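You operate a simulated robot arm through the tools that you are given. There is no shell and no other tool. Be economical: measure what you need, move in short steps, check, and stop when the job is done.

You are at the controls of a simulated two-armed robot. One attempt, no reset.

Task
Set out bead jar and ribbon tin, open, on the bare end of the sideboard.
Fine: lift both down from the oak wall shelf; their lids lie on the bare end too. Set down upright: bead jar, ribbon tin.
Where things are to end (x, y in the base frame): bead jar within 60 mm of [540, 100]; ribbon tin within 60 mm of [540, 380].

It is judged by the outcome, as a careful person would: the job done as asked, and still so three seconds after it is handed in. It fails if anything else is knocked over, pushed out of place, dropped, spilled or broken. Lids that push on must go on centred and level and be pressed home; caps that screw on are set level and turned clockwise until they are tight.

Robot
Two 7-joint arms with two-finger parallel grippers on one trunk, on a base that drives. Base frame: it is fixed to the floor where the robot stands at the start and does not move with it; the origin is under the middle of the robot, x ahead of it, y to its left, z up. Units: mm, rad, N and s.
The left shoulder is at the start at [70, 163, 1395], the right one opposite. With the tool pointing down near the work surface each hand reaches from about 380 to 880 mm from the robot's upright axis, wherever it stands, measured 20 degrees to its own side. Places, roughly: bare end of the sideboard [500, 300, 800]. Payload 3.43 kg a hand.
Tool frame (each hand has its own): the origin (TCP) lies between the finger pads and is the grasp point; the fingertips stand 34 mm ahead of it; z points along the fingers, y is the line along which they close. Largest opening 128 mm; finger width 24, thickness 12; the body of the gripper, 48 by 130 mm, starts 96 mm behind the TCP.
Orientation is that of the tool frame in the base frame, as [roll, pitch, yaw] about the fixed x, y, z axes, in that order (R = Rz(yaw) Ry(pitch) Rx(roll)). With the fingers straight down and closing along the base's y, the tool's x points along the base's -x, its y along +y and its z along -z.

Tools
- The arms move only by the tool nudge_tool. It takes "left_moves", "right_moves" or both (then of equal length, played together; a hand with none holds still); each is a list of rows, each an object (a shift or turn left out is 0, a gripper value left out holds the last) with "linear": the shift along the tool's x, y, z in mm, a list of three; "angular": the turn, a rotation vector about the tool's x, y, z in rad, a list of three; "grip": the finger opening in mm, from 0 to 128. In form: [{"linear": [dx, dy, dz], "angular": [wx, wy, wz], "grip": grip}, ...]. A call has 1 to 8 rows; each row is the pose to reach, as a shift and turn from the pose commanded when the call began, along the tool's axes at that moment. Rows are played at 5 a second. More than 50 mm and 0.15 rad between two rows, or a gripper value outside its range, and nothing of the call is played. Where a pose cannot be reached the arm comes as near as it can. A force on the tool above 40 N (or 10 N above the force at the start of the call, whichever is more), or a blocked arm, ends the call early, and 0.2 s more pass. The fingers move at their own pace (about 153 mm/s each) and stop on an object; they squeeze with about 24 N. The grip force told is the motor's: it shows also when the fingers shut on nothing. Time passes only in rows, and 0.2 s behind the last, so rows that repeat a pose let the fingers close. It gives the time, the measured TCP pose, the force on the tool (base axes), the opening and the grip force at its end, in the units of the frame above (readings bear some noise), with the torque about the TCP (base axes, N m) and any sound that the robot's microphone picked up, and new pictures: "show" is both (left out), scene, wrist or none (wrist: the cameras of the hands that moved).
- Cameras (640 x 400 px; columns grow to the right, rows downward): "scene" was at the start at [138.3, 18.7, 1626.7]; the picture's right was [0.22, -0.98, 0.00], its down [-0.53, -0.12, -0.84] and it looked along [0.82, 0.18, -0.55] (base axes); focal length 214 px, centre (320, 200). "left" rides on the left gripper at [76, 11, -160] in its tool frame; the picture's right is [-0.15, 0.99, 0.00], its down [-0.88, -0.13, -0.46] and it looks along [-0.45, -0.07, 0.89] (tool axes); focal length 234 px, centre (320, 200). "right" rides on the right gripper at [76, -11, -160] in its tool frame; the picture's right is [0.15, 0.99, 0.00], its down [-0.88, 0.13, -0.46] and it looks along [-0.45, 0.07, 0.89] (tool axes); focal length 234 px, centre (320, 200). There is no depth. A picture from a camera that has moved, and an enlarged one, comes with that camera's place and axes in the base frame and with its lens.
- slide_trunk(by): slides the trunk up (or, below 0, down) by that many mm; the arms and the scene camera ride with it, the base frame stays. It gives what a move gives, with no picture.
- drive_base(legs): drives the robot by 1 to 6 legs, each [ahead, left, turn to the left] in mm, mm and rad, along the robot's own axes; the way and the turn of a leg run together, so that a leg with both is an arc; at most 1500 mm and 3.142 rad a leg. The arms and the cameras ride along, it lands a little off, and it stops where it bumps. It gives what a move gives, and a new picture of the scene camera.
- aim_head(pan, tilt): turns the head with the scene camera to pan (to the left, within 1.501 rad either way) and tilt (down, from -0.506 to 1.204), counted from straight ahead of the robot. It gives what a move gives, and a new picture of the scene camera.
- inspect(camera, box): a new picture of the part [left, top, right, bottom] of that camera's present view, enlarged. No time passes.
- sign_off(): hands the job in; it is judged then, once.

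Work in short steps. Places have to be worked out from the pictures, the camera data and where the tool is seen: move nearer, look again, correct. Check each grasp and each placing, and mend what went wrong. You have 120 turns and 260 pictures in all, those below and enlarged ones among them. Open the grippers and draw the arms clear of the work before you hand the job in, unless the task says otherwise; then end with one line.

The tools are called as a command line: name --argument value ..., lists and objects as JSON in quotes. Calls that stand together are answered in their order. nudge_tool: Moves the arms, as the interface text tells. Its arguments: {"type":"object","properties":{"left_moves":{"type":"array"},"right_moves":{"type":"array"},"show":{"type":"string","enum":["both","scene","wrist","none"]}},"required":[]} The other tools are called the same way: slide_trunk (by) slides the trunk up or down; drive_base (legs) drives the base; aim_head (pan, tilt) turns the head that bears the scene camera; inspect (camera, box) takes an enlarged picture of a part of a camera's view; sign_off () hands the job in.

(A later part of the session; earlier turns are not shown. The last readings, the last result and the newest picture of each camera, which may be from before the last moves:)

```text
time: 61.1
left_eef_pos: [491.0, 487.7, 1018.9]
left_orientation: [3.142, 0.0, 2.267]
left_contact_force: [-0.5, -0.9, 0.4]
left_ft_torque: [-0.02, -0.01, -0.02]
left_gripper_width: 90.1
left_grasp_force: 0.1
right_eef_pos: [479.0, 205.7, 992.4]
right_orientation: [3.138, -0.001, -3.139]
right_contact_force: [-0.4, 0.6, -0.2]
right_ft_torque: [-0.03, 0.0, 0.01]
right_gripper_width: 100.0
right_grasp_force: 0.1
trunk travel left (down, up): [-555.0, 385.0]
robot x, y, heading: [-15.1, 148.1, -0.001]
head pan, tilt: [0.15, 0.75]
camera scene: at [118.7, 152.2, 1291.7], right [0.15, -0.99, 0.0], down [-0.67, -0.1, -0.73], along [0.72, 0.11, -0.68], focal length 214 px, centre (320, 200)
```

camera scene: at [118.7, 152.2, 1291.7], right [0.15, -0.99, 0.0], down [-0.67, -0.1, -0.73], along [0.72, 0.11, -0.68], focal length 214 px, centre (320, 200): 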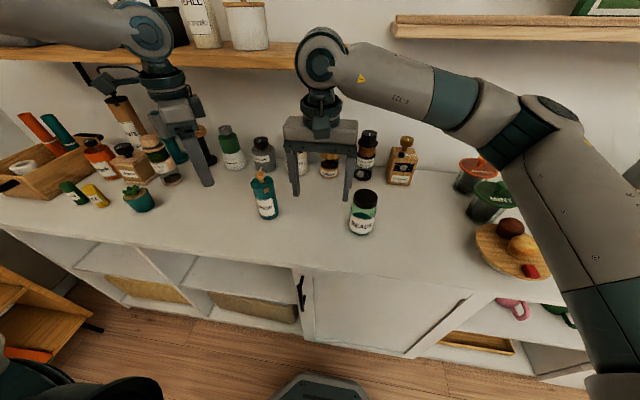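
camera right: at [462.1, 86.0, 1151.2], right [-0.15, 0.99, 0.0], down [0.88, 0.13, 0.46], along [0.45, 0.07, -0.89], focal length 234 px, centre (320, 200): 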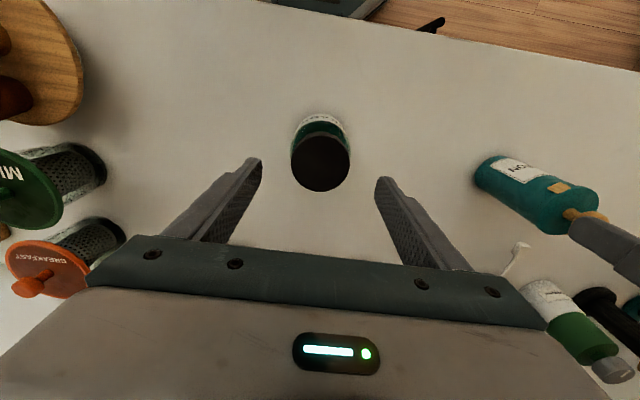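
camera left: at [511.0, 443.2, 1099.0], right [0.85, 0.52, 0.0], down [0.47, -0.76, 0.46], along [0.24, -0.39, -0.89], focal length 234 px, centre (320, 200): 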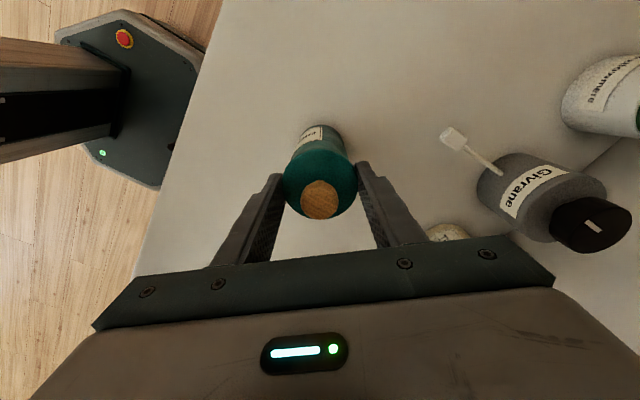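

Tilt the right hand to ~40° below horizontal pointing ahead, moving to a pre-grasp in front of the tin; lift the left slightly out of the way.

nudge_tool --right_moves '[{"linear": [2, 22, 10], "angular": [0, -0.11, 0]}, {"linear": [4, 44, 20], "angular": [0, -0.22, 0]}, {"linear": [6, 66, 30], "angular": [0, -0.33, 0]}, {"linear": [8, 88, 40], "angular": [0, -0.44, 0]}, {"linear": [10, 110, 50], "angular": [0, -0.55, 0]}, {"linear": [12, 132, 60], "angular": [0, -0.66, 0]}, {"linear": [14, 154, 70], "angular": [0, -0.77, 0]}, {"linear": [14, 173, 79], "angular": [0, -0.87, 0]}]' --left_moves '[{"linear": [0, 0, -10]}, {"linear": [0, 0, -20]}, {"linear": [0, 0, -30]}, {"linear": [0, 0, -40]}, {"linear": [0, 0, -40]}, {"linear": [0, 0, -40]}, {"linear": [0, 0, -40]}, {"linear": [0, 0, -40]}]'

```text
time: 62.9
left_eef_pos: [491.4, 486.9, 1058.6]
left_orientation: [3.14, 0.003, 2.268]
left_contact_force: [0.4, -0.2, -0.8]
left_ft_torque: [-0.06, -0.01, -0.01]
left_gripper_width: 90.0
left_grasp_force: 0.1
right_eef_pos: [465.3, 380.5, 913.9]
right_orientation: [3.138, 0.873, 3.139]
right_contact_force: [-0.8, 0.6, 0.2]
right_ft_torque: [-0.02, -0.02, -0.05]
right_gripper_width: 99.9
right_grasp_force: 0.1
trunk travel left (down, up): [-555.0, 385.0]
robot x, y, heading: [-15.5, 141.4, 0.002]
head pan, tilt: [0.15, 0.75]
camera scene: at [118.3, 153.3, 1291.8], right [0.15, -0.99, 0.0], down [-0.67, -0.1, -0.73], along [0.72, 0.11, -0.68], focal length 214 px, centre (320, 200)
camera right: at [295.2, 369.0, 957.0], right [-0.09, 0.99, -0.11], down [0.22, 0.13, 0.97], along [0.97, 0.07, -0.23], focal length 234 px, centre (320, 200)
camera left: at [452.0, 552.9, 1218.9], right [0.85, 0.52, 0.0], down [0.46, -0.76, 0.46], along [0.24, -0.39, -0.89], focal length 234 px, centre (320, 200)
```

scene: 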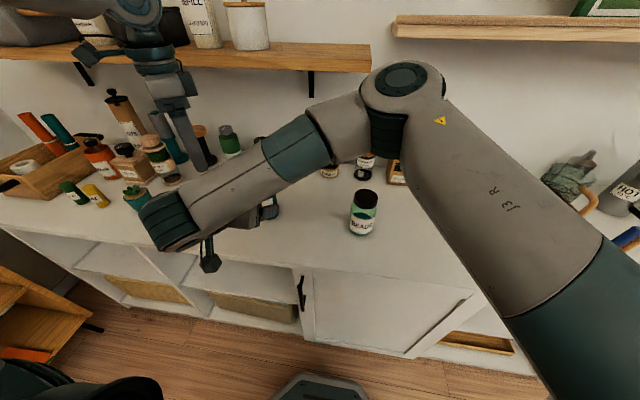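
right: 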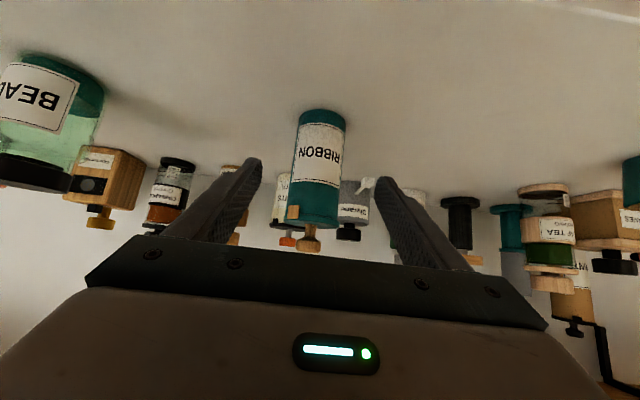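
left: 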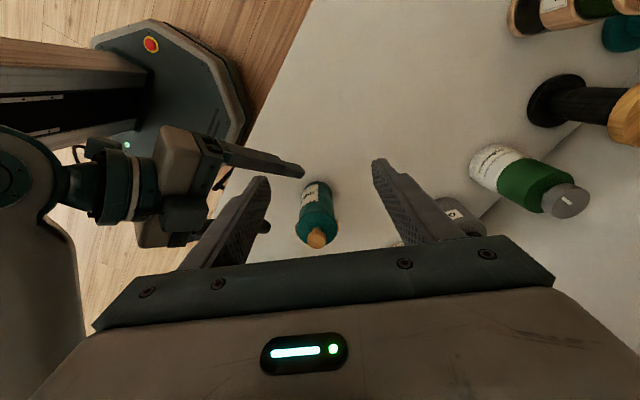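

The tin is centred between the right fingers. Advance along the tool axis to grasp the lower body.

nudge_tool --right_moves '[{"linear": [-2, -1, 25], "grip": 92}, {"linear": [-4, -1, 50]}, {"linear": [-6, -1, 75]}, {"linear": [-6, -1, 95]}, {"linear": [-6, -1, 108]}]'

```text
time: 64.1
left_eef_pos: [492.1, 488.5, 1058.5]
left_orientation: [3.14, 0.001, 2.267]
left_contact_force: [-0.1, -0.9, 0.2]
left_ft_torque: [-0.03, -0.01, 0.0]
left_gripper_width: 90.0
left_grasp_force: 0.1
right_eef_pos: [551.9, 377.6, 847.9]
right_orientation: [3.138, 0.87, 3.138]
right_contact_force: [0.4, -0.6, -0.3]
right_ft_torque: [0.01, -0.07, 0.0]
right_gripper_width: 92.0
right_grasp_force: 0.0
trunk travel left (down, up): [-555.0, 385.0]
robot x, y, heading: [-15.4, 139.2, -0.001]
head pan, tilt: [0.15, 0.75]
camera scene: at [119.0, 152.1, 1291.7], right [0.15, -0.99, 0.0], down [-0.67, -0.1, -0.73], along [0.72, 0.11, -0.68], focal length 214 px, centre (320, 200)
camera right: at [382.3, 367.3, 891.7], right [-0.09, 0.99, -0.11], down [0.22, 0.13, 0.97], along [0.97, 0.07, -0.23], focal length 234 px, centre (320, 200)
```

scene: 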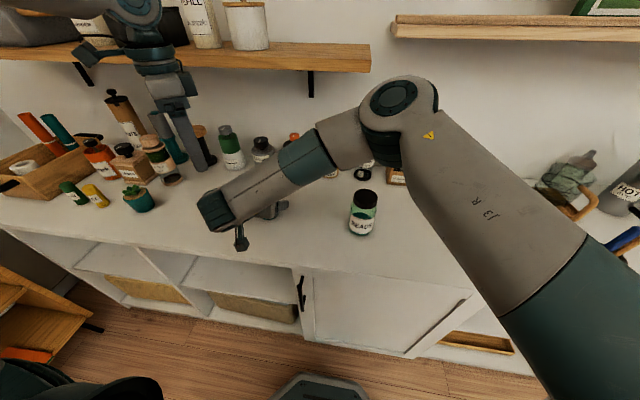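
right: 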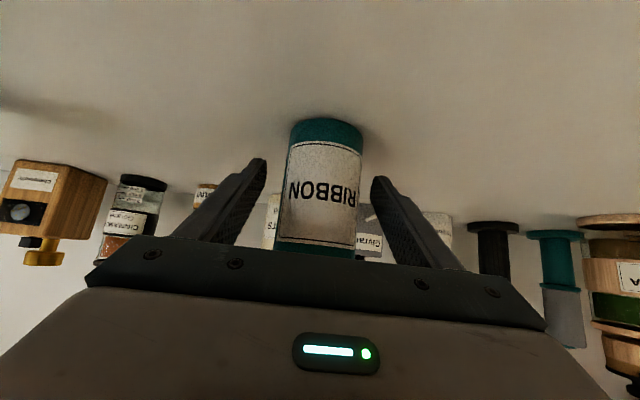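

nudge_tool --right_moves '[{"grip": 70}, {"grip": 40}, {"grip": 40}, {"grip": 40}]' --show "wrist"

```text
time: 65.1
left_eef_pos: [491.0, 486.9, 1059.8]
left_orientation: [3.14, 0.0, 2.268]
left_contact_force: [-0.3, 0.6, -0.5]
left_ft_torque: [-0.01, -0.01, 0.03]
left_gripper_width: 90.0
left_grasp_force: 0.0
right_eef_pos: [551.1, 378.0, 847.6]
right_orientation: [3.137, 0.871, 3.138]
right_contact_force: [0.2, 1.3, -1.0]
right_ft_torque: [-0.05, 0.0, 0.02]
right_gripper_width: 57.3
right_grasp_force: 24.2
trunk travel left (down, up): [-555.0, 385.0]
robot x, y, heading: [-13.8, 140.2, 0.003]
head pan, tilt: [0.15, 0.75]
camera right: at [382.1, 367.4, 891.8], right [-0.09, 0.99, -0.11], down [0.22, 0.13, 0.97], along [0.97, 0.07, -0.23], focal length 234 px, centre (320, 200)
```

right: 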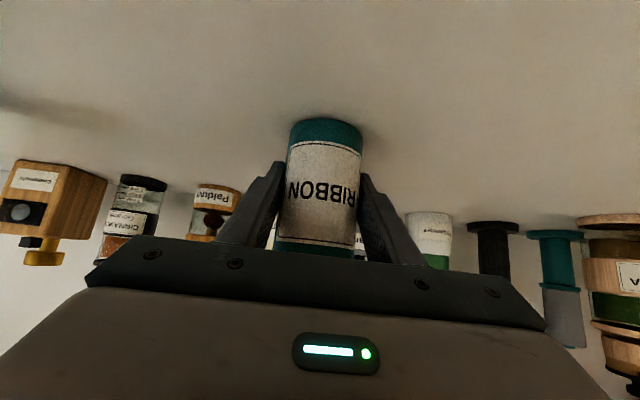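

Tin body held (57 mm; the lid skirt is 60 mm). Bring the left hand back over the tin and look.

nudge_tool --left_moves '[{"linear": [-30, -6, 0]}, {"linear": [-60, -12, 0]}, {"linear": [-90, -18, 0]}, {"linear": [-120, -24, 0]}, {"linear": [-120, -24, 25]}, {"linear": [-120, -24, 50]}, {"linear": [-120, -24, 50]}]'

inspect --camera "left" --box '[220, 80, 420, 230]'

```text
time: 66.7
left_eef_pos: [551.1, 380.3, 1007.2]
left_orientation: [-3.14, 0.0, 2.267]
left_contact_force: [0.5, 0.1, 0.7]
left_ft_torque: [-0.01, 0.01, 0.0]
left_gripper_width: 90.2
left_grasp_force: 0.0
right_eef_pos: [552.8, 379.1, 846.7]
right_orientation: [3.137, 0.872, 3.139]
right_contact_force: [-0.3, -0.4, 0.6]
right_ft_torque: [-0.05, 0.03, 0.03]
right_gripper_width: 57.7
right_grasp_force: 23.7
trunk travel left (down, up): [-555.0, 385.0]
robot x, y, heading: [-15.7, 140.8, 0.0]
head pan, tilt: [0.15, 0.75]
camera scene: at [118.7, 152.3, 1291.7], right [0.15, -0.99, 0.0], down [-0.67, -0.1, -0.73], along [0.72, 0.11, -0.68], focal length 214 px, centre (320, 200)
camera left: at [510.6, 444.6, 1168.7], right [0.85, 0.52, 0.0], down [0.47, -0.76, 0.46], along [0.24, -0.39, -0.89], focal length 234 px, centre (320, 200)
```

scene: 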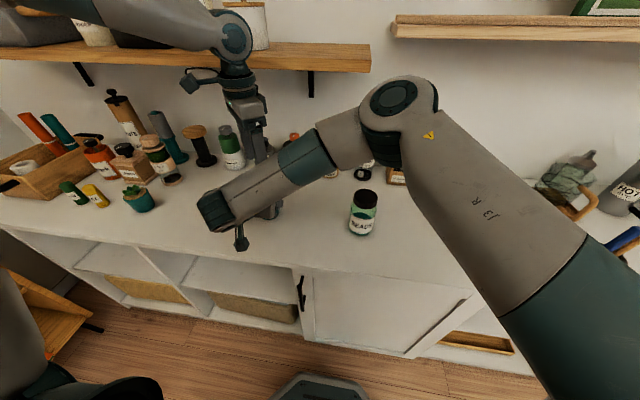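
left: 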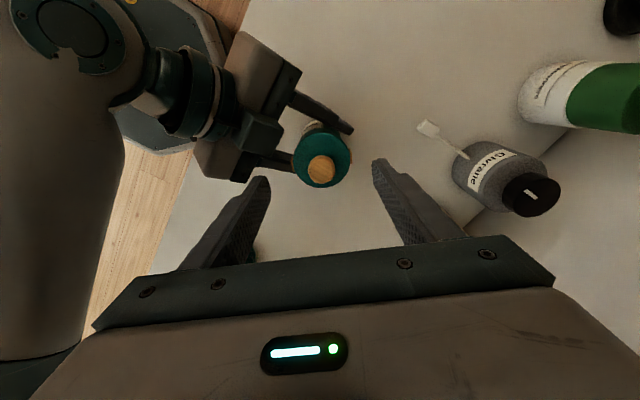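

```text
2.67 times, centred on (320, 155) of left
camera zoom: at [510.6, 444.6, 1168.7], right [0.85, 0.52, 0.0], down [0.47, -0.76, 0.46], along [0.24, -0.39, -0.89], focal length 624 px, centre (320, 320)
```

zoom: 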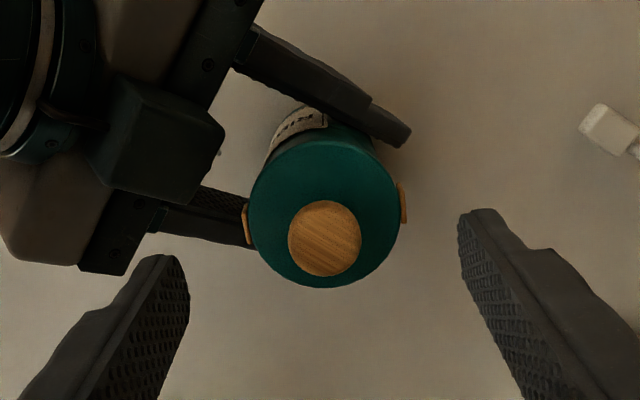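

A box on the right gripper's upper side sits where the left front finger would come down. I'll release the tin, make the right hand shallower (27°) and yaw it −0.3 rad, then re-grip.

nudge_tool --right_moves '[{"grip": 92}, {"grip": 92}, {"angular": [0.058, -0.057, 0.048]}, {"angular": [0.116, -0.114, 0.096]}, {"angular": [0.174, -0.17, 0.144]}, {"angular": [0.231, -0.227, 0.192]}, {"angular": [0.231, -0.227, 0.192]}]' --left_moves '[{"linear": [0, 0, -20]}, {"linear": [0, 0, -40]}, {"linear": [0, 0, -40]}, {"linear": [0, 0, -40]}, {"linear": [0, 0, -40]}, {"linear": [0, 0, -40]}, {"linear": [0, 0, -40]}]'

inspect --camera "left" --box '[200, 60, 440, 230]'

```text
time: 68.3
left_eef_pos: [549.1, 379.6, 1048.3]
left_orientation: [-3.141, 0.001, 2.269]
left_contact_force: [0.5, 0.2, -0.6]
left_ft_torque: [0.04, -0.01, -0.01]
left_gripper_width: 90.0
left_grasp_force: 0.1
right_eef_pos: [558.2, 368.7, 847.8]
right_orientation: [3.065, 1.093, 2.775]
right_contact_force: [-0.7, -0.4, -0.5]
right_ft_torque: [-0.02, -0.02, 0.01]
right_gripper_width: 92.2
right_grasp_force: 0.0
right hand out of reach, approached as far as the arm can: row 6, 7
trunk travel left (down, up): [-555.0, 385.0]
robot x, y, heading: [-13.1, 144.6, -0.003]
head pan, tilt: [0.15, 0.75]
camera scene: at [118.6, 152.2, 1291.8], right [0.15, -0.99, 0.0], down [-0.67, -0.1, -0.73], along [0.72, 0.11, -0.68], focal length 214 px, centre (320, 200)
camera right: at [386.6, 410.1, 852.3], right [0.23, 0.97, -0.1], down [0.03, 0.09, 1.0], along [0.97, -0.23, -0.01], focal length 234 px, centre (320, 200)
camera left: at [510.3, 444.0, 1209.5], right [0.85, 0.52, 0.0], down [0.46, -0.76, 0.46], along [0.24, -0.39, -0.89], focal length 234 px, centre (320, 200)
```

scene: 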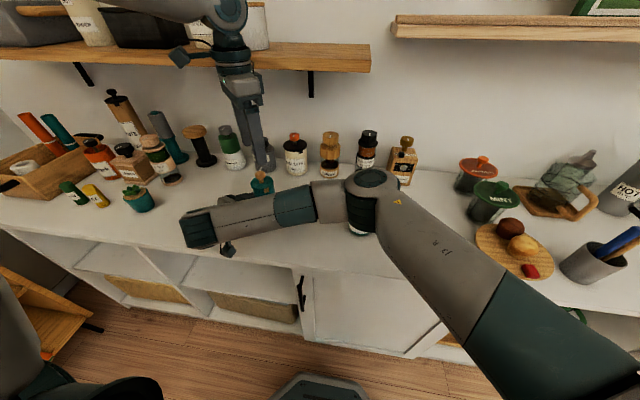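
right: 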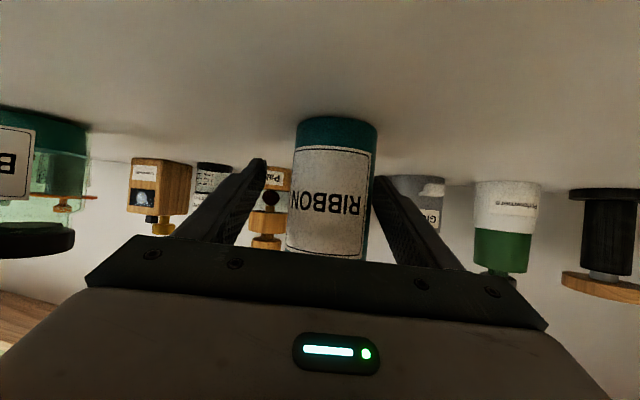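
left: 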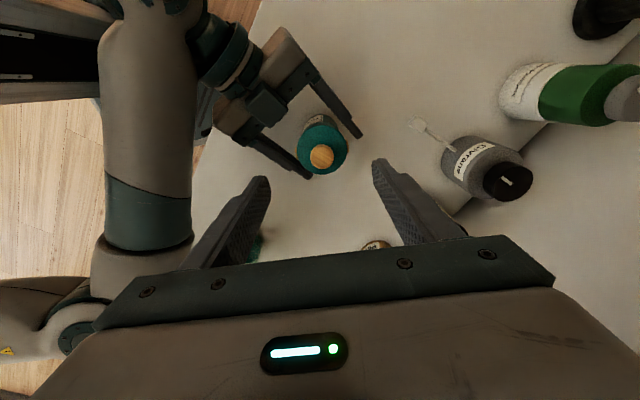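

```text
2.35 times, centred on (320, 145) of left
camera zoom: at [510.3, 444.0, 1209.5], right [0.85, 0.52, 0.0], down [0.46, -0.76, 0.46], along [0.24, -0.39, -0.89], focal length 551 px, centre (320, 329)
```

zoom: 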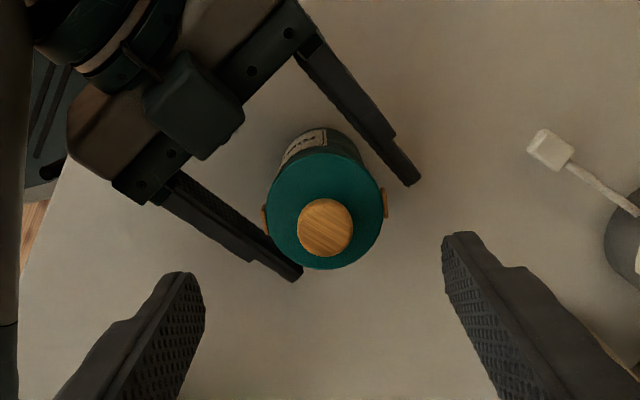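

The right hand's pose is nearly reached, but its elbow came down toward the bead jar. Check clearance there.

inspect --camera "scene" --box '[290, 140, 430, 260]'

inspect --camera "right" --box '[0, 80, 160, 270]'

```text
3.33 times, centred on (360, 200) of scene
camera zoom: at [118.6, 152.2, 1291.8], right [0.15, -0.99, 0.0], down [-0.67, -0.1, -0.73], along [0.72, 0.11, -0.68], focal length 715 px, centre (187, 200)
```

zoom: 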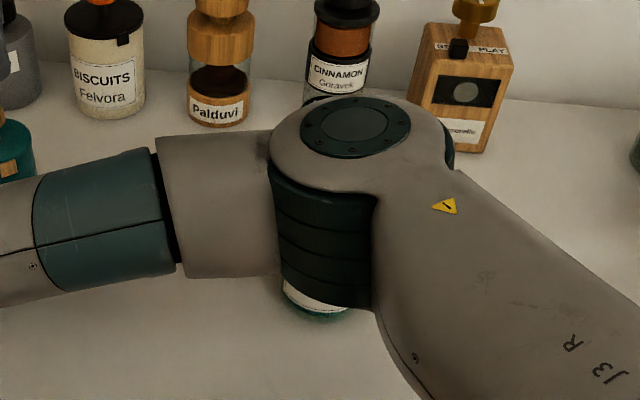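

```text
2.11 times, centred on (80, 175) of right
camera zoom: at [386.6, 410.1, 852.3], right [0.23, 0.97, -0.1], down [0.03, 0.09, 1.0], along [0.97, -0.23, -0.01], focal length 493 px, centre (825, 253)
```

zoom: 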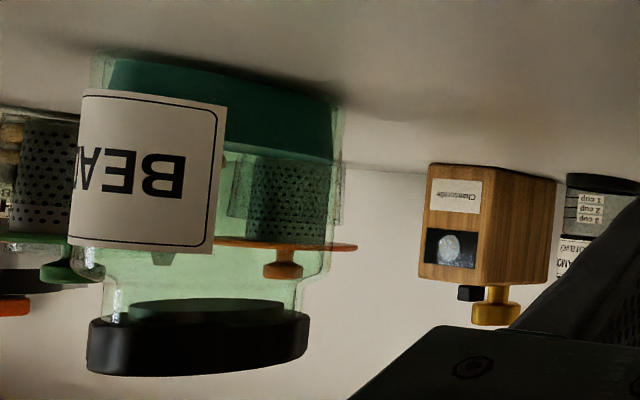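

Jar is untouched. Close the right hand on the tin again.

nudge_tool --right_moves '[{"grip": 72}, {"grip": 64}, {"grip": 40}, {"grip": 40}, {"grip": 40}]' --show "none"

inspect --camera "left" --box '[200, 60, 440, 230]'

```text
time: 69.5
left_eef_pos: [549.4, 379.2, 1050.0]
left_orientation: [3.141, 0.0, 2.268]
left_contact_force: [-0.6, 0.6, -0.3]
left_ft_torque: [0.03, 0.04, 0.02]
left_gripper_width: 90.1
left_grasp_force: 0.1
right_eef_pos: [559.3, 369.7, 846.8]
right_orientation: [3.064, 1.09, 2.778]
right_contact_force: [0.4, 2.1, 0.4]
right_ft_torque: [-0.02, -0.01, 0.0]
right_gripper_width: 53.2
right_grasp_force: 24.3
trunk travel left (down, up): [-555.0, 385.0]
robot x, y, heading: [-15.1, 143.8, -0.006]
head pan, tilt: [0.15, 0.75]
```

```text
2.35 times, centred on (320, 145) of left
camera zoom: at [510.5, 444.1, 1209.3], right [0.85, 0.52, 0.0], down [0.46, -0.76, 0.46], along [0.24, -0.39, -0.89], focal length 551 px, centre (320, 329)
```

zoom: 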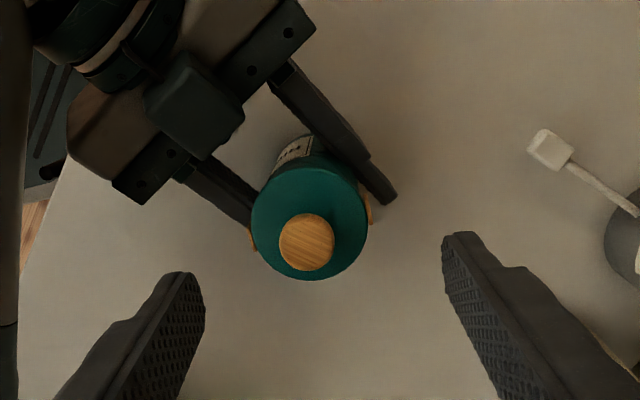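

The grip is skewed (53 mm, rolled). Better: swap roles — left hand holds the tin from front‑left, right hand squeezes from above. Open the right hand and undo its rotation.

nudge_tool --right_moves '[{"grip": 96}, {"grip": 96}, {"angular": [-0.058, 0.057, -0.048]}, {"angular": [-0.116, 0.114, -0.096]}, {"angular": [-0.174, 0.17, -0.144]}, {"angular": [-0.231, 0.227, -0.192]}, {"angular": [-0.231, 0.227, -0.192]}]'

```text
time: 71.1
left_eef_pos: [549.9, 378.9, 1048.3]
left_orientation: [3.14, 0.0, 2.268]
left_contact_force: [-0.1, -0.5, -0.7]
left_ft_torque: [0.01, -0.01, 0.04]
left_gripper_width: 90.2
left_grasp_force: 0.1
right_eef_pos: [557.7, 370.2, 846.0]
right_orientation: [3.141, 0.869, 3.138]
right_contact_force: [-1.0, 0.5, 0.3]
right_ft_torque: [0.02, -0.03, 0.04]
right_gripper_width: 96.1
right_grasp_force: 0.1
trunk travel left (down, up): [-555.0, 385.0]
robot x, y, heading: [-12.2, 139.8, -0.001]
head pan, tilt: [0.15, 0.75]
camera scene: at [118.8, 152.5, 1291.7], right [0.15, -0.99, 0.0], down [-0.67, -0.1, -0.73], along [0.72, 0.11, -0.68], focal length 214 px, centre (320, 200)
camera right: at [387.9, 358.4, 891.2], right [-0.09, 0.99, -0.11], down [0.22, 0.13, 0.97], along [0.97, 0.07, -0.23], focal length 234 px, centre (320, 200)
```

scene: 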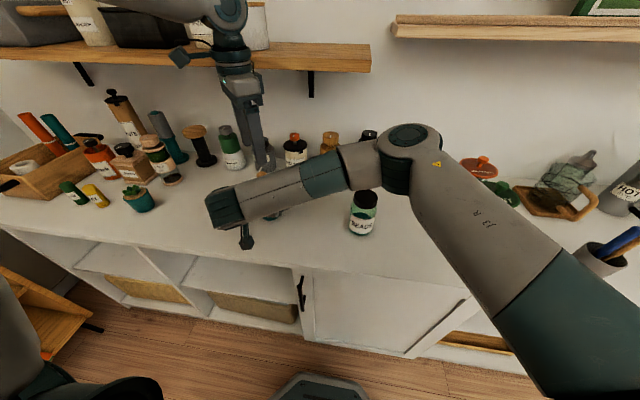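
right: 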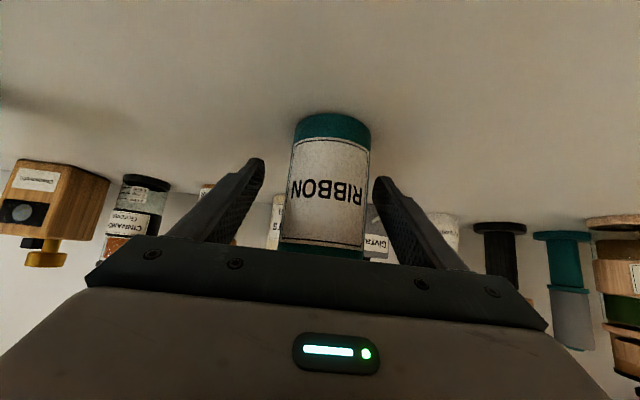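

Elbow is clear again. Back the right hand out and move the left hand off to the left.

nudge_tool --right_moves '[{"linear": [0, 0, -25]}, {"linear": [0, 0, -55]}, {"linear": [0, 0, -85]}, {"linear": [0, 0, -110]}, {"linear": [-30, 0, -125]}, {"linear": [-60, 0, -140]}]' --left_moves '[{"linear": [0, 0, -20]}, {"linear": [30, 5, -30]}, {"linear": [65, 10, -30]}, {"linear": [100, 18, -30]}, {"linear": [130, 24, -30]}, {"linear": [158, 29, -30]}]' --show "none"

nudge_tool --right_moves '[{"linear": [0, -15, 0], "angular": [0, 0.12, 0]}, {"linear": [0, -30, 0], "angular": [0, 0.24, 0]}, {"linear": [0, -45, 0], "angular": [0, 0.36, 0]}, {"linear": [0, -60, 0], "angular": [0, 0.48, 0]}, {"linear": [0, -70, 0], "angular": [0, 0.6, 0]}, {"linear": [0, -80, 0], "angular": [0, 0.72, 0]}, {"linear": [0, -80, 0], "angular": [0, 0.84, 0]}, {"linear": [0, -80, 0], "angular": [0, 0.87, 0]}]'

```text
time: 72.5
left_eef_pos: [469.9, 520.0, 1079.4]
left_orientation: [3.138, 0.002, 2.266]
left_contact_force: [0.1, 0.4, 0.0]
left_ft_torque: [-0.01, -0.01, -0.01]
left_gripper_width: 90.1
left_grasp_force: 0.1
right_eef_pos: [489.8, 368.2, 983.8]
right_orientation: [3.138, 0.872, 3.137]
right_contact_force: [0.4, -0.5, 0.3]
right_ft_torque: [-0.03, -0.07, 0.0]
right_gripper_width: 95.9
right_grasp_force: 0.2
trunk travel left (down, up): [-555.0, 385.0]
robot x, y, heading: [-13.2, 143.8, 0.002]
head pan, tilt: [0.15, 0.75]
```

```text
time: 74.3
left_eef_pos: [470.8, 519.5, 1078.1]
left_orientation: [-3.141, -0.001, 2.268]
left_contact_force: [0.4, -0.9, -0.8]
left_ft_torque: [-0.01, -0.01, -0.05]
left_gripper_width: 90.0
left_grasp_force: 0.2
right_eef_pos: [489.5, 288.4, 983.7]
right_orientation: [3.14, 0.0, 3.14]
right_contact_force: [0.3, 0.6, 0.0]
right_ft_torque: [0.01, 0.03, -0.01]
right_gripper_width: 96.1
right_grasp_force: 0.2
trunk travel left (down, up): [-555.0, 385.0]
robot x, y, heading: [-11.7, 141.3, 0.001]
head pan, tilt: [0.15, 0.75]
camera scene: at [118.6, 152.0, 1291.8], right [0.15, -0.99, 0.0], down [-0.67, -0.1, -0.73], along [0.72, 0.11, -0.68], focal length 214 px, centre (320, 200)
camera right: at [414.7, 277.2, 1142.3], right [-0.15, 0.99, 0.0], down [0.88, 0.13, 0.46], along [0.45, 0.07, -0.89], focal length 234 px, centre (320, 200)
```

scene: 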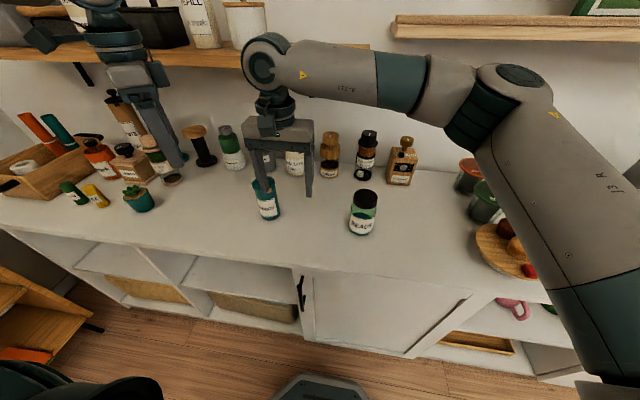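
right: 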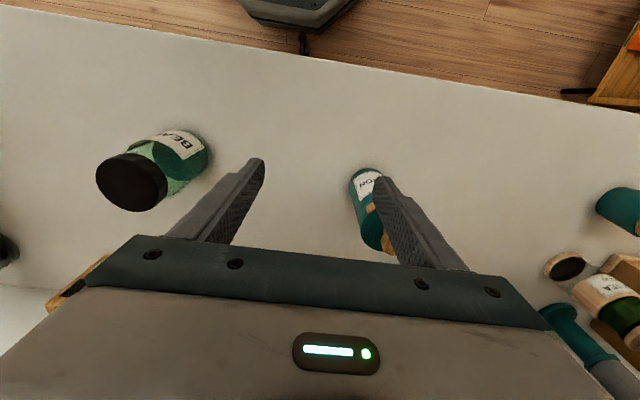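

Now the bead jar is well placed for this base position: left hand will hold it from the front‑left, right hand unscrews from above. Tilt the left hand and move the right up and over.

nudge_tool --left_moves '[{"linear": [-6, -12, 0], "angular": [0, -0.135, 0]}, {"linear": [-12, -24, 0], "angular": [0, -0.27, 0]}, {"linear": [-18, -36, 4], "angular": [0, -0.405, 0]}, {"linear": [-25, -48, 8], "angular": [0, -0.54, 0]}, {"linear": [-32, -60, 10], "angular": [0, -0.675, 0]}, {"linear": [-39, -72, 13], "angular": [0, -0.81, 0]}, {"linear": [-45, -84, 16], "angular": [0, -0.945, 0]}, {"linear": [-51, -95, 19], "angular": [0, -1.08, 0]}]' --right_moves '[{"linear": [-6, -28, -30]}, {"linear": [-13, -57, -50]}, {"linear": [-19, -86, -60]}, {"linear": [-26, -114, -70]}, {"linear": [-32, -142, -80]}, {"linear": [-38, -171, -90]}, {"linear": [-45, -200, -100]}, {"linear": [-51, -228, -106]}]'

```text
time: 76.1
left_eef_pos: [429.8, 418.5, 1060.9]
left_orientation: [3.141, 1.081, 2.268]
left_contact_force: [-0.3, -0.9, 0.4]
left_ft_torque: [0.02, 0.0, 0.05]
left_gripper_width: 89.9
left_grasp_force: 0.2
right_eef_pos: [540.6, 59.8, 1088.8]
right_orientation: [3.14, 0.0, 3.141]
right_contact_force: [0.4, 0.6, -0.3]
right_ft_torque: [0.0, 0.01, 0.01]
right_gripper_width: 96.1
right_grasp_force: 0.0
trunk travel left (down, up): [-555.0, 385.0]
robot x, y, heading: [-15.5, 141.8, -0.005]
head pan, tilt: [0.15, 0.75]
camera scene: at [118.9, 151.9, 1291.8], right [0.15, -0.99, 0.0], down [-0.67, -0.1, -0.73], along [0.72, 0.11, -0.68], focal length 214 px, centre (320, 200)
camera right: at [465.3, 48.1, 1248.1], right [-0.15, 0.99, 0.0], down [0.88, 0.13, 0.46], along [0.45, 0.07, -0.89], focal length 234 px, centre (320, 200)
camera left: at [327.3, 561.2, 1069.4], right [0.8, 0.58, 0.13], down [-0.09, -0.09, 0.99], along [0.59, -0.81, -0.02], focal length 234 px, centre (320, 200)
```

scene: 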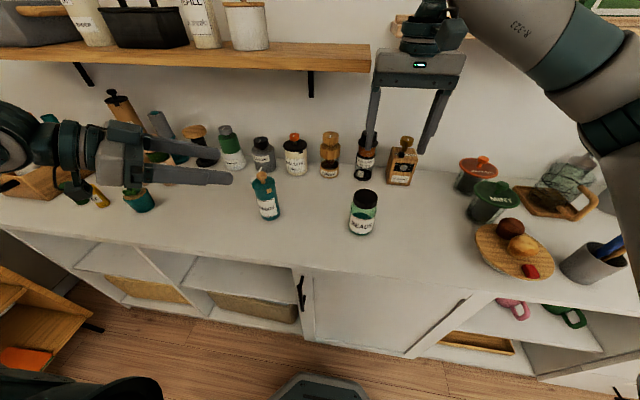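
right: 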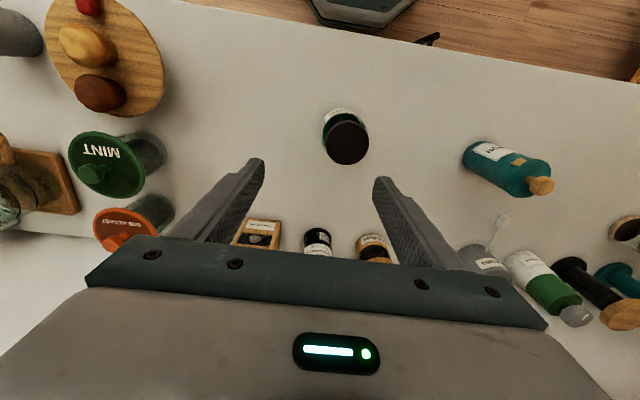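
left: 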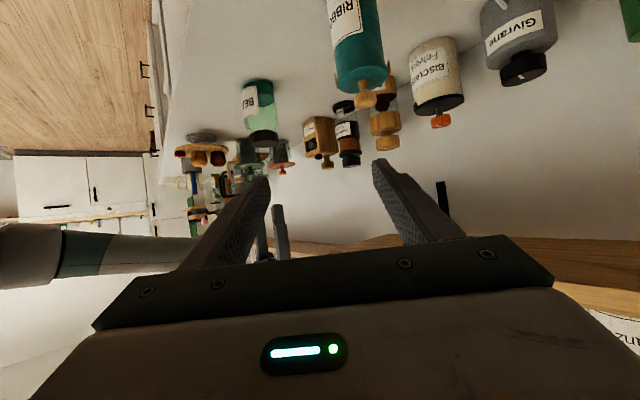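

Jar at ≈(537,97). Move the left hand to the pre-grasp point front-left of it.

nudge_tool --left_moves '[{"linear": [-1, -25, 34], "grip": 100}, {"linear": [-2, -51, 68]}, {"linear": [-3, -76, 102]}, {"linear": [-3, -102, 135]}, {"linear": [8, -108, 166]}, {"linear": [20, -113, 197]}, {"linear": [32, -119, 229]}, {"linear": [43, -124, 260]}]'

```text
time: 77.9
left_eef_pos: [490.3, 174.1, 895.2]
left_orientation: [3.141, 1.08, 2.266]
left_contact_force: [0.2, 0.2, 0.7]
left_ft_torque: [-0.03, 0.0, -0.01]
left_gripper_width: 100.1
left_grasp_force: 0.0
left hand out of reach, approached as far as the arm can: row 1, 2, 3, 4, 5, 6, 7, 8
right_eef_pos: [541.5, 59.1, 1088.3]
right_orientation: [3.138, -0.001, 3.14]
right_contact_force: [0.0, 0.4, -0.5]
right_ft_torque: [0.03, 0.0, -0.03]
right_gripper_width: 95.9
right_grasp_force: 0.0
trunk travel left (down, up): [-555.0, 385.0]
robot x, y, heading: [-12.9, 138.4, -0.005]
head pan, tilt: [0.15, 0.75]
camera scene: at [119.6, 150.9, 1291.6], right [0.15, -0.99, 0.0], down [-0.68, -0.1, -0.73], along [0.72, 0.11, -0.68], focal length 214 px, centre (320, 200)
camera left: at [387.6, 316.6, 903.8], right [0.8, 0.58, 0.13], down [-0.09, -0.09, 0.99], along [0.59, -0.81, -0.02], focal length 234 px, centre (320, 200)
```

scene: 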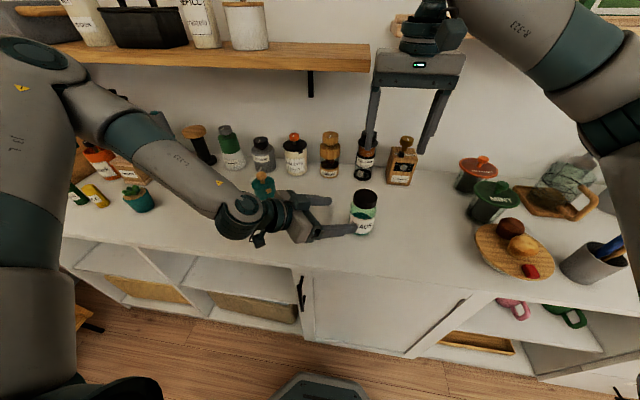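
left: 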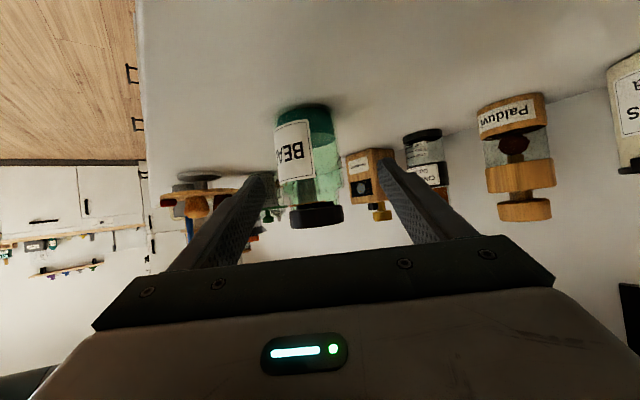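

The wrist/forearm looks close to the tin; check.

inspect --camera "scene" --box '[190, 150, 390, 260]'

inspect --camera "right" --box '[300, 60, 640, 260]'

```text
3.20 times, centred on (290, 205) of scene
camera zoom: at [119.6, 150.9, 1291.6], right [0.15, -0.99, 0.0], down [-0.68, -0.1, -0.73], along [0.72, 0.11, -0.68], focal length 686 px, centre (416, 184)
```

zoom: 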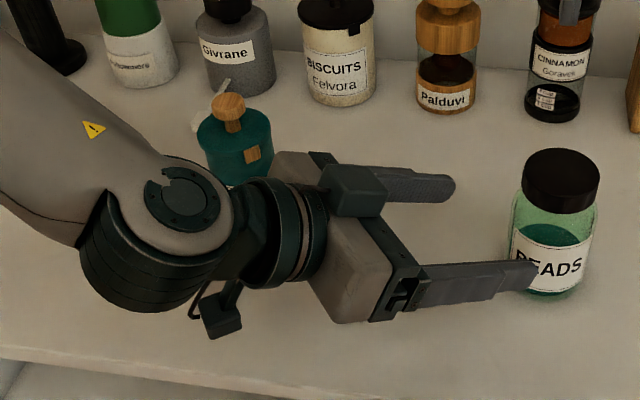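

```text
1.88 times, centred on (470, 160) of right
camera zoom: at [466.0, 47.5, 1247.5], right [-0.15, 0.99, 0.0], down [0.88, 0.13, 0.46], along [0.45, 0.07, -0.89], focal length 441 px, centre (38, 275)
```

zoom: 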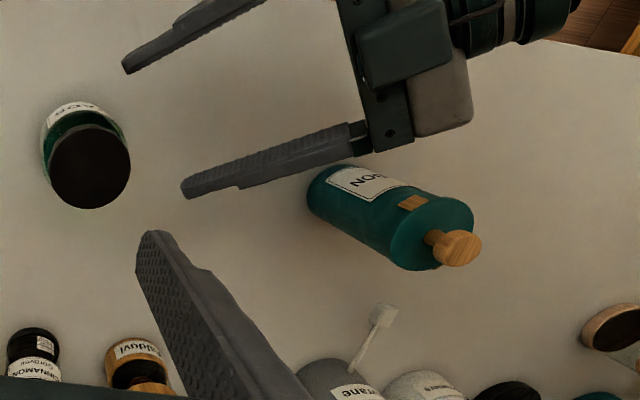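

Tin is untouched. Advance the left hand toward the jar partway and look.

nudge_tool --left_moves '[{"linear": [0, -4, 20]}, {"linear": [1, -8, 40]}, {"linear": [1, -11, 60]}, {"linear": [2, -13, 78]}, {"linear": [2, -13, 78]}]'

inspect --camera "right" --box '[300, 60, 640, 260]'

```text
time: 79.1
left_eef_pos: [524.7, 162.9, 892.3]
left_orientation: [3.142, 1.081, 2.266]
left_contact_force: [-1.7, 0.5, 1.8]
left_ft_torque: [-0.13, 0.04, -0.13]
left_gripper_width: 100.2
left_grasp_force: 0.1
left hand out of reach, approached as far as the arm can: row 1, 2, 3, 4, 5
right_eef_pos: [540.6, 59.9, 1089.2]
right_orientation: [3.14, 0.001, 3.14]
right_contact_force: [0.4, -0.3, -0.3]
right_ft_torque: [0.0, 0.02, 0.03]
right_gripper_width: 96.0
right_grasp_force: 0.0
trunk travel left (down, up): [-555.0, 385.0]
robot x, y, heading: [-16.8, 140.5, 0.003]
head pan, tilt: [0.15, 0.75]
camera scene: at [118.6, 152.0, 1291.8], right [0.15, -0.99, 0.0], down [-0.67, -0.1, -0.73], along [0.72, 0.11, -0.68], focal length 214 px, centre (320, 200)
camera left: at [421.5, 305.2, 900.6], right [0.8, 0.58, 0.13], down [-0.09, -0.09, 0.99], along [0.59, -0.81, -0.02], focal length 234 px, centre (320, 200)
```

scene: 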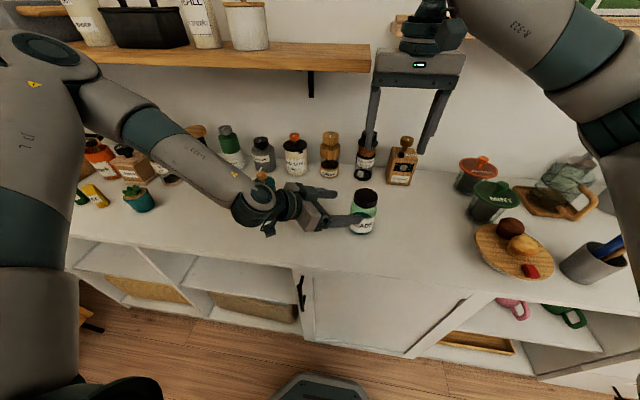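
left: 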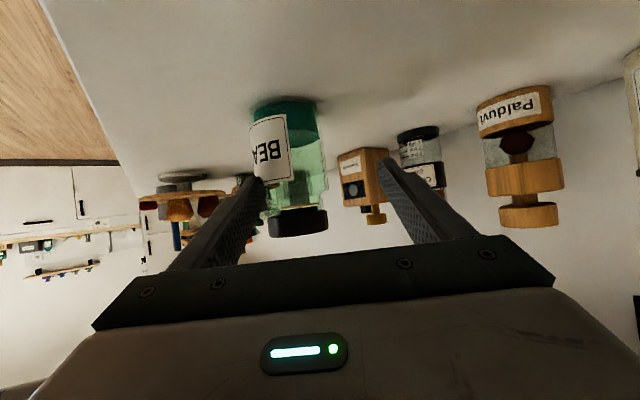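

```text
1.88 times, centred on (470, 160) of right
camera zoom: at [464.9, 48.5, 1248.1], right [-0.15, 0.99, 0.0], down [0.88, 0.13, 0.46], along [0.45, 0.07, -0.89], focal length 441 px, centre (38, 275)
```

zoom: 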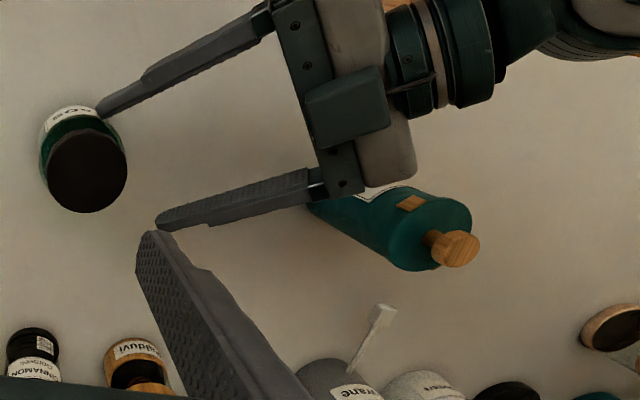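

The left arm is folded too tight at this distance and a finger brushed the jar. Back off along the tool axis, then drive the base back 120 mm.

nudge_tool --left_moves '[{"linear": [0, 0, -20]}, {"linear": [0, 0, -45]}, {"linear": [-15, 0, -75]}, {"linear": [-30, 0, -100]}]' --show "none"

drive_base --legs '[[-120, 0, 0]]'

inspect --camera "right" --box '[200, 0, 640, 260]'

```text
time: 80.1
left_eef_pos: [500.5, 218.5, 964.5]
left_orientation: [3.141, 1.08, 2.266]
left_contact_force: [0.1, -0.4, -0.5]
left_ft_torque: [-0.01, -0.03, 0.01]
left_gripper_width: 100.0
left_grasp_force: 0.0
left hand out of reach, approached as far as the arm can: row 3, 4
right_eef_pos: [539.1, 60.1, 1090.0]
right_orientation: [3.14, 0.002, 3.139]
right_contact_force: [0.3, -0.1, 0.1]
right_ft_torque: [0.0, -0.06, 0.0]
right_gripper_width: 96.0
right_grasp_force: 0.0
trunk travel left (down, up): [-555.0, 385.0]
robot x, y, heading: [-13.5, 141.2, 0.002]
head pan, tilt: [0.15, 0.75]
```

```text
time: 81.4
left_eef_pos: [380.2, 218.4, 965.6]
left_orientation: [3.141, 1.08, 2.267]
left_contact_force: [-0.2, -0.5, 0.3]
left_ft_torque: [-0.01, 0.06, 0.03]
left_gripper_width: 99.9
left_grasp_force: 0.0
right_eef_pos: [421.2, 59.3, 1088.5]
right_orientation: [3.141, 0.0, 3.141]
right_contact_force: [-0.2, 0.6, -0.3]
right_ft_torque: [0.02, -0.01, 0.0]
right_gripper_width: 95.9
right_grasp_force: 0.1
trunk travel left (down, up): [-555.0, 385.0]
robot x, y, heading: [-134.7, 144.2, -0.005]
head pan, tilt: [0.15, 0.75]
camera scene: at [-1.7, 152.0, 1291.7], right [0.15, -0.99, 0.0], down [-0.67, -0.1, -0.73], along [0.72, 0.11, -0.68], focal length 214 px, centre (320, 200)
```

scene: 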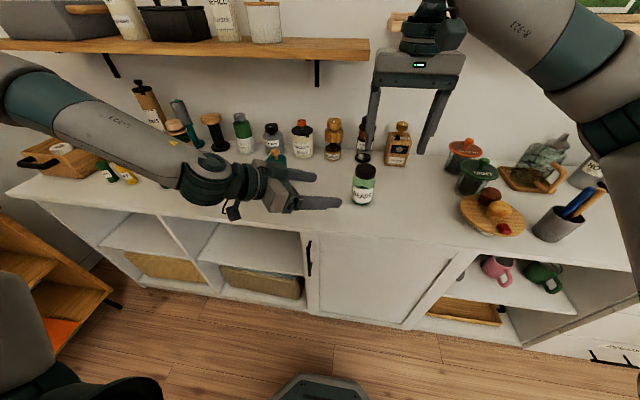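

```text
1.45 times, centred on (420, 130) of right
camera zoom: at [344.7, 48.5, 1248.0], right [-0.15, 0.99, 0.0], down [0.88, 0.13, 0.46], along [0.45, 0.07, -0.89], focal length 341 px, centre (174, 302)
```

zoom: 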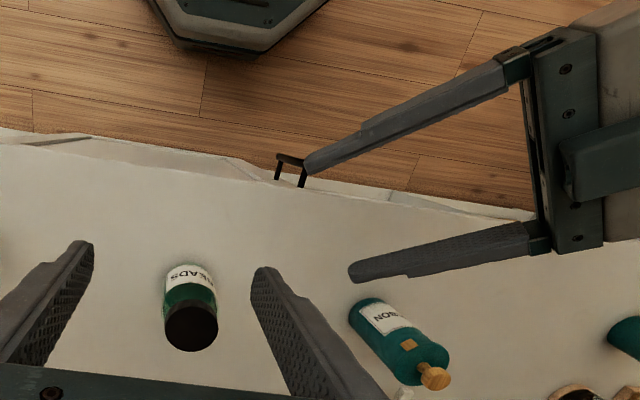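

Jar still at (538,98). Approach again to the pre-grasp point (469,179,902).

nudge_tool --left_moves '[{"linear": [4, 11, 27]}, {"linear": [8, 22, 54]}, {"linear": [12, 33, 81]}, {"linear": [15, 43, 107]}, {"linear": [15, 43, 107]}]' --show "wrist"

```text
time: 82.6
left_eef_pos: [469.5, 179.6, 900.8]
left_orientation: [-3.141, 1.081, 2.267]
left_contact_force: [-1.4, -0.4, 0.1]
left_ft_torque: [-0.01, -0.01, 0.01]
left_gripper_width: 100.2
left_grasp_force: 0.0
right_eef_pos: [419.6, 61.4, 1089.7]
right_orientation: [3.139, 0.001, -3.141]
right_contact_force: [-0.9, -0.5, -0.3]
right_ft_torque: [-0.02, 0.01, 0.0]
right_gripper_width: 95.7
right_grasp_force: 0.1
trunk travel left (down, up): [-555.0, 385.0]
robot x, y, heading: [-136.0, 143.4, -0.0]
head pan, tilt: [0.15, 0.75]
camera left: at [366.5, 321.1, 910.2], right [0.8, 0.58, 0.13], down [-0.09, -0.09, 0.99], along [0.59, -0.81, -0.02], focal length 234 px, centre (320, 200)
```

left: 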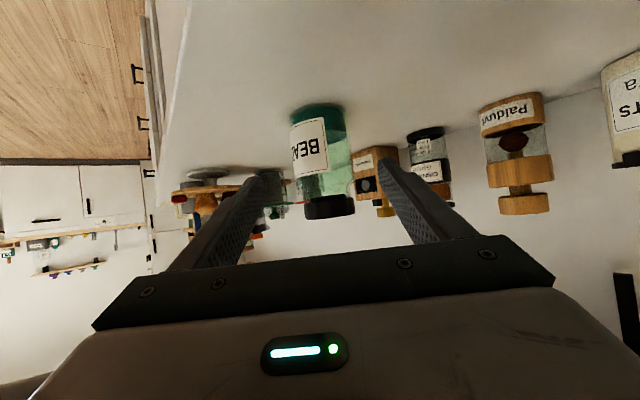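

Reached. Advance 120 mm along the tool axis around the jar.

nudge_tool --left_moves '[{"linear": [0, 0, 25]}, {"linear": [0, 0, 50]}, {"linear": [0, 0, 75]}, {"linear": [0, 0, 100]}, {"linear": [0, 0, 120]}]' --show "both"

```text
time: 83.8
left_eef_pos: [508.4, 172.3, 898.2]
left_orientation: [-3.141, 1.077, 2.266]
left_contact_force: [0.0, 0.2, 0.5]
left_ft_torque: [-0.02, 0.0, 0.0]
left_gripper_width: 100.0
left_grasp_force: 0.0
left hand out of reach, approached as far as the arm can: row 1, 2, 3, 4, 5
right_eef_pos: [420.2, 59.5, 1087.9]
right_orientation: [3.137, 0.0, 3.141]
right_contact_force: [-0.3, 0.7, 0.3]
right_ft_torque: [0.02, -0.01, 0.01]
right_gripper_width: 96.0
right_grasp_force: 0.0
trunk travel left (down, up): [-555.0, 385.0]
robot x, y, heading: [-130.7, 141.4, 0.004]
head pan, tilt: [0.15, 0.75]
camera scene: at [-1.2, 152.0, 1291.7], right [0.15, -0.99, 0.0], down [-0.67, -0.1, -0.73], along [0.72, 0.11, -0.68], focal length 214 px, centre (320, 200)
camera left: at [405.3, 315.4, 906.8], right [0.8, 0.58, 0.13], down [-0.09, -0.09, 0.99], along [0.59, -0.81, -0.02], focal length 234 px, centre (320, 200)
```

scene: 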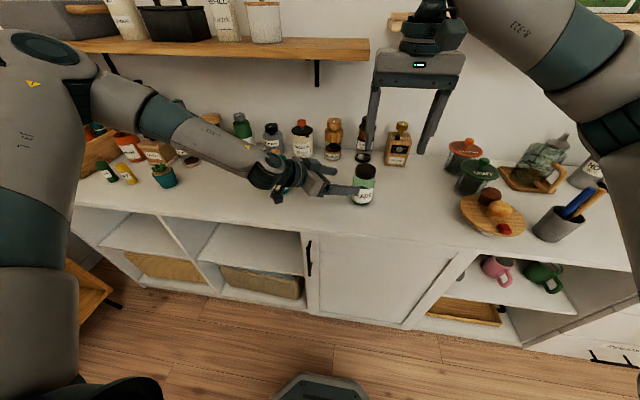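
left: 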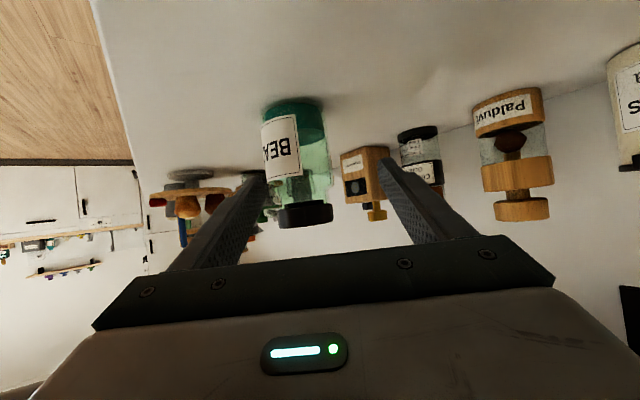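

The left hand is limited on its inner side. Back it off and drive the base 110 mm right so the jar lies more to the left arm's side.

nudge_tool --left_moves '[{"linear": [0, 9, -26]}, {"linear": [0, 18, -52]}, {"linear": [1, 27, -78]}, {"linear": [1, 37, -104]}, {"linear": [1, 46, -130]}]' --show "none"

drive_base --legs '[[0, -110, 0]]'

```text
time: 85.0
left_eef_pos: [467.6, 294.5, 958.2]
left_orientation: [3.142, 1.08, 2.265]
left_contact_force: [-0.3, 0.0, 0.3]
left_ft_torque: [0.02, -0.01, 0.02]
left_gripper_width: 99.9
left_grasp_force: 0.0
right_eef_pos: [419.0, 59.8, 1089.6]
right_orientation: [3.14, 0.004, 3.138]
right_contact_force: [0.2, -0.5, 0.6]
right_ft_torque: [-0.03, -0.06, 0.04]
right_gripper_width: 95.6
right_grasp_force: 0.0
trunk travel left (down, up): [-555.0, 385.0]
robot x, y, heading: [-134.3, 144.2, -0.002]
head pan, tilt: [0.15, 0.75]
```

```text
time: 86.2
left_eef_pos: [468.1, 183.7, 958.6]
left_orientation: [3.141, 1.079, 2.268]
left_contact_force: [0.6, 0.0, 0.3]
left_ft_torque: [0.04, 0.0, 0.03]
left_gripper_width: 99.9
left_grasp_force: 0.0
right_eef_pos: [420.2, -48.4, 1088.0]
right_orientation: [3.137, -0.001, -3.14]
right_contact_force: [0.1, -1.2, -0.9]
right_ft_torque: [-0.01, -0.03, -0.01]
right_gripper_width: 96.1
right_grasp_force: 0.0
trunk travel left (down, up): [-555.0, 385.0]
robot x, y, heading: [-135.4, 28.9, -0.004]
head pan, tilt: [0.15, 0.75]
camera scene: at [-1.4, 42.7, 1291.7], right [0.15, -0.99, 0.0], down [-0.67, -0.1, -0.73], along [0.72, 0.11, -0.68], focal length 214 px, centre (320, 200)
```

scene: 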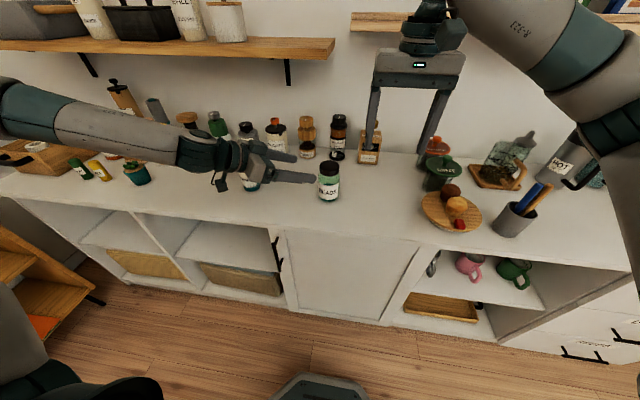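

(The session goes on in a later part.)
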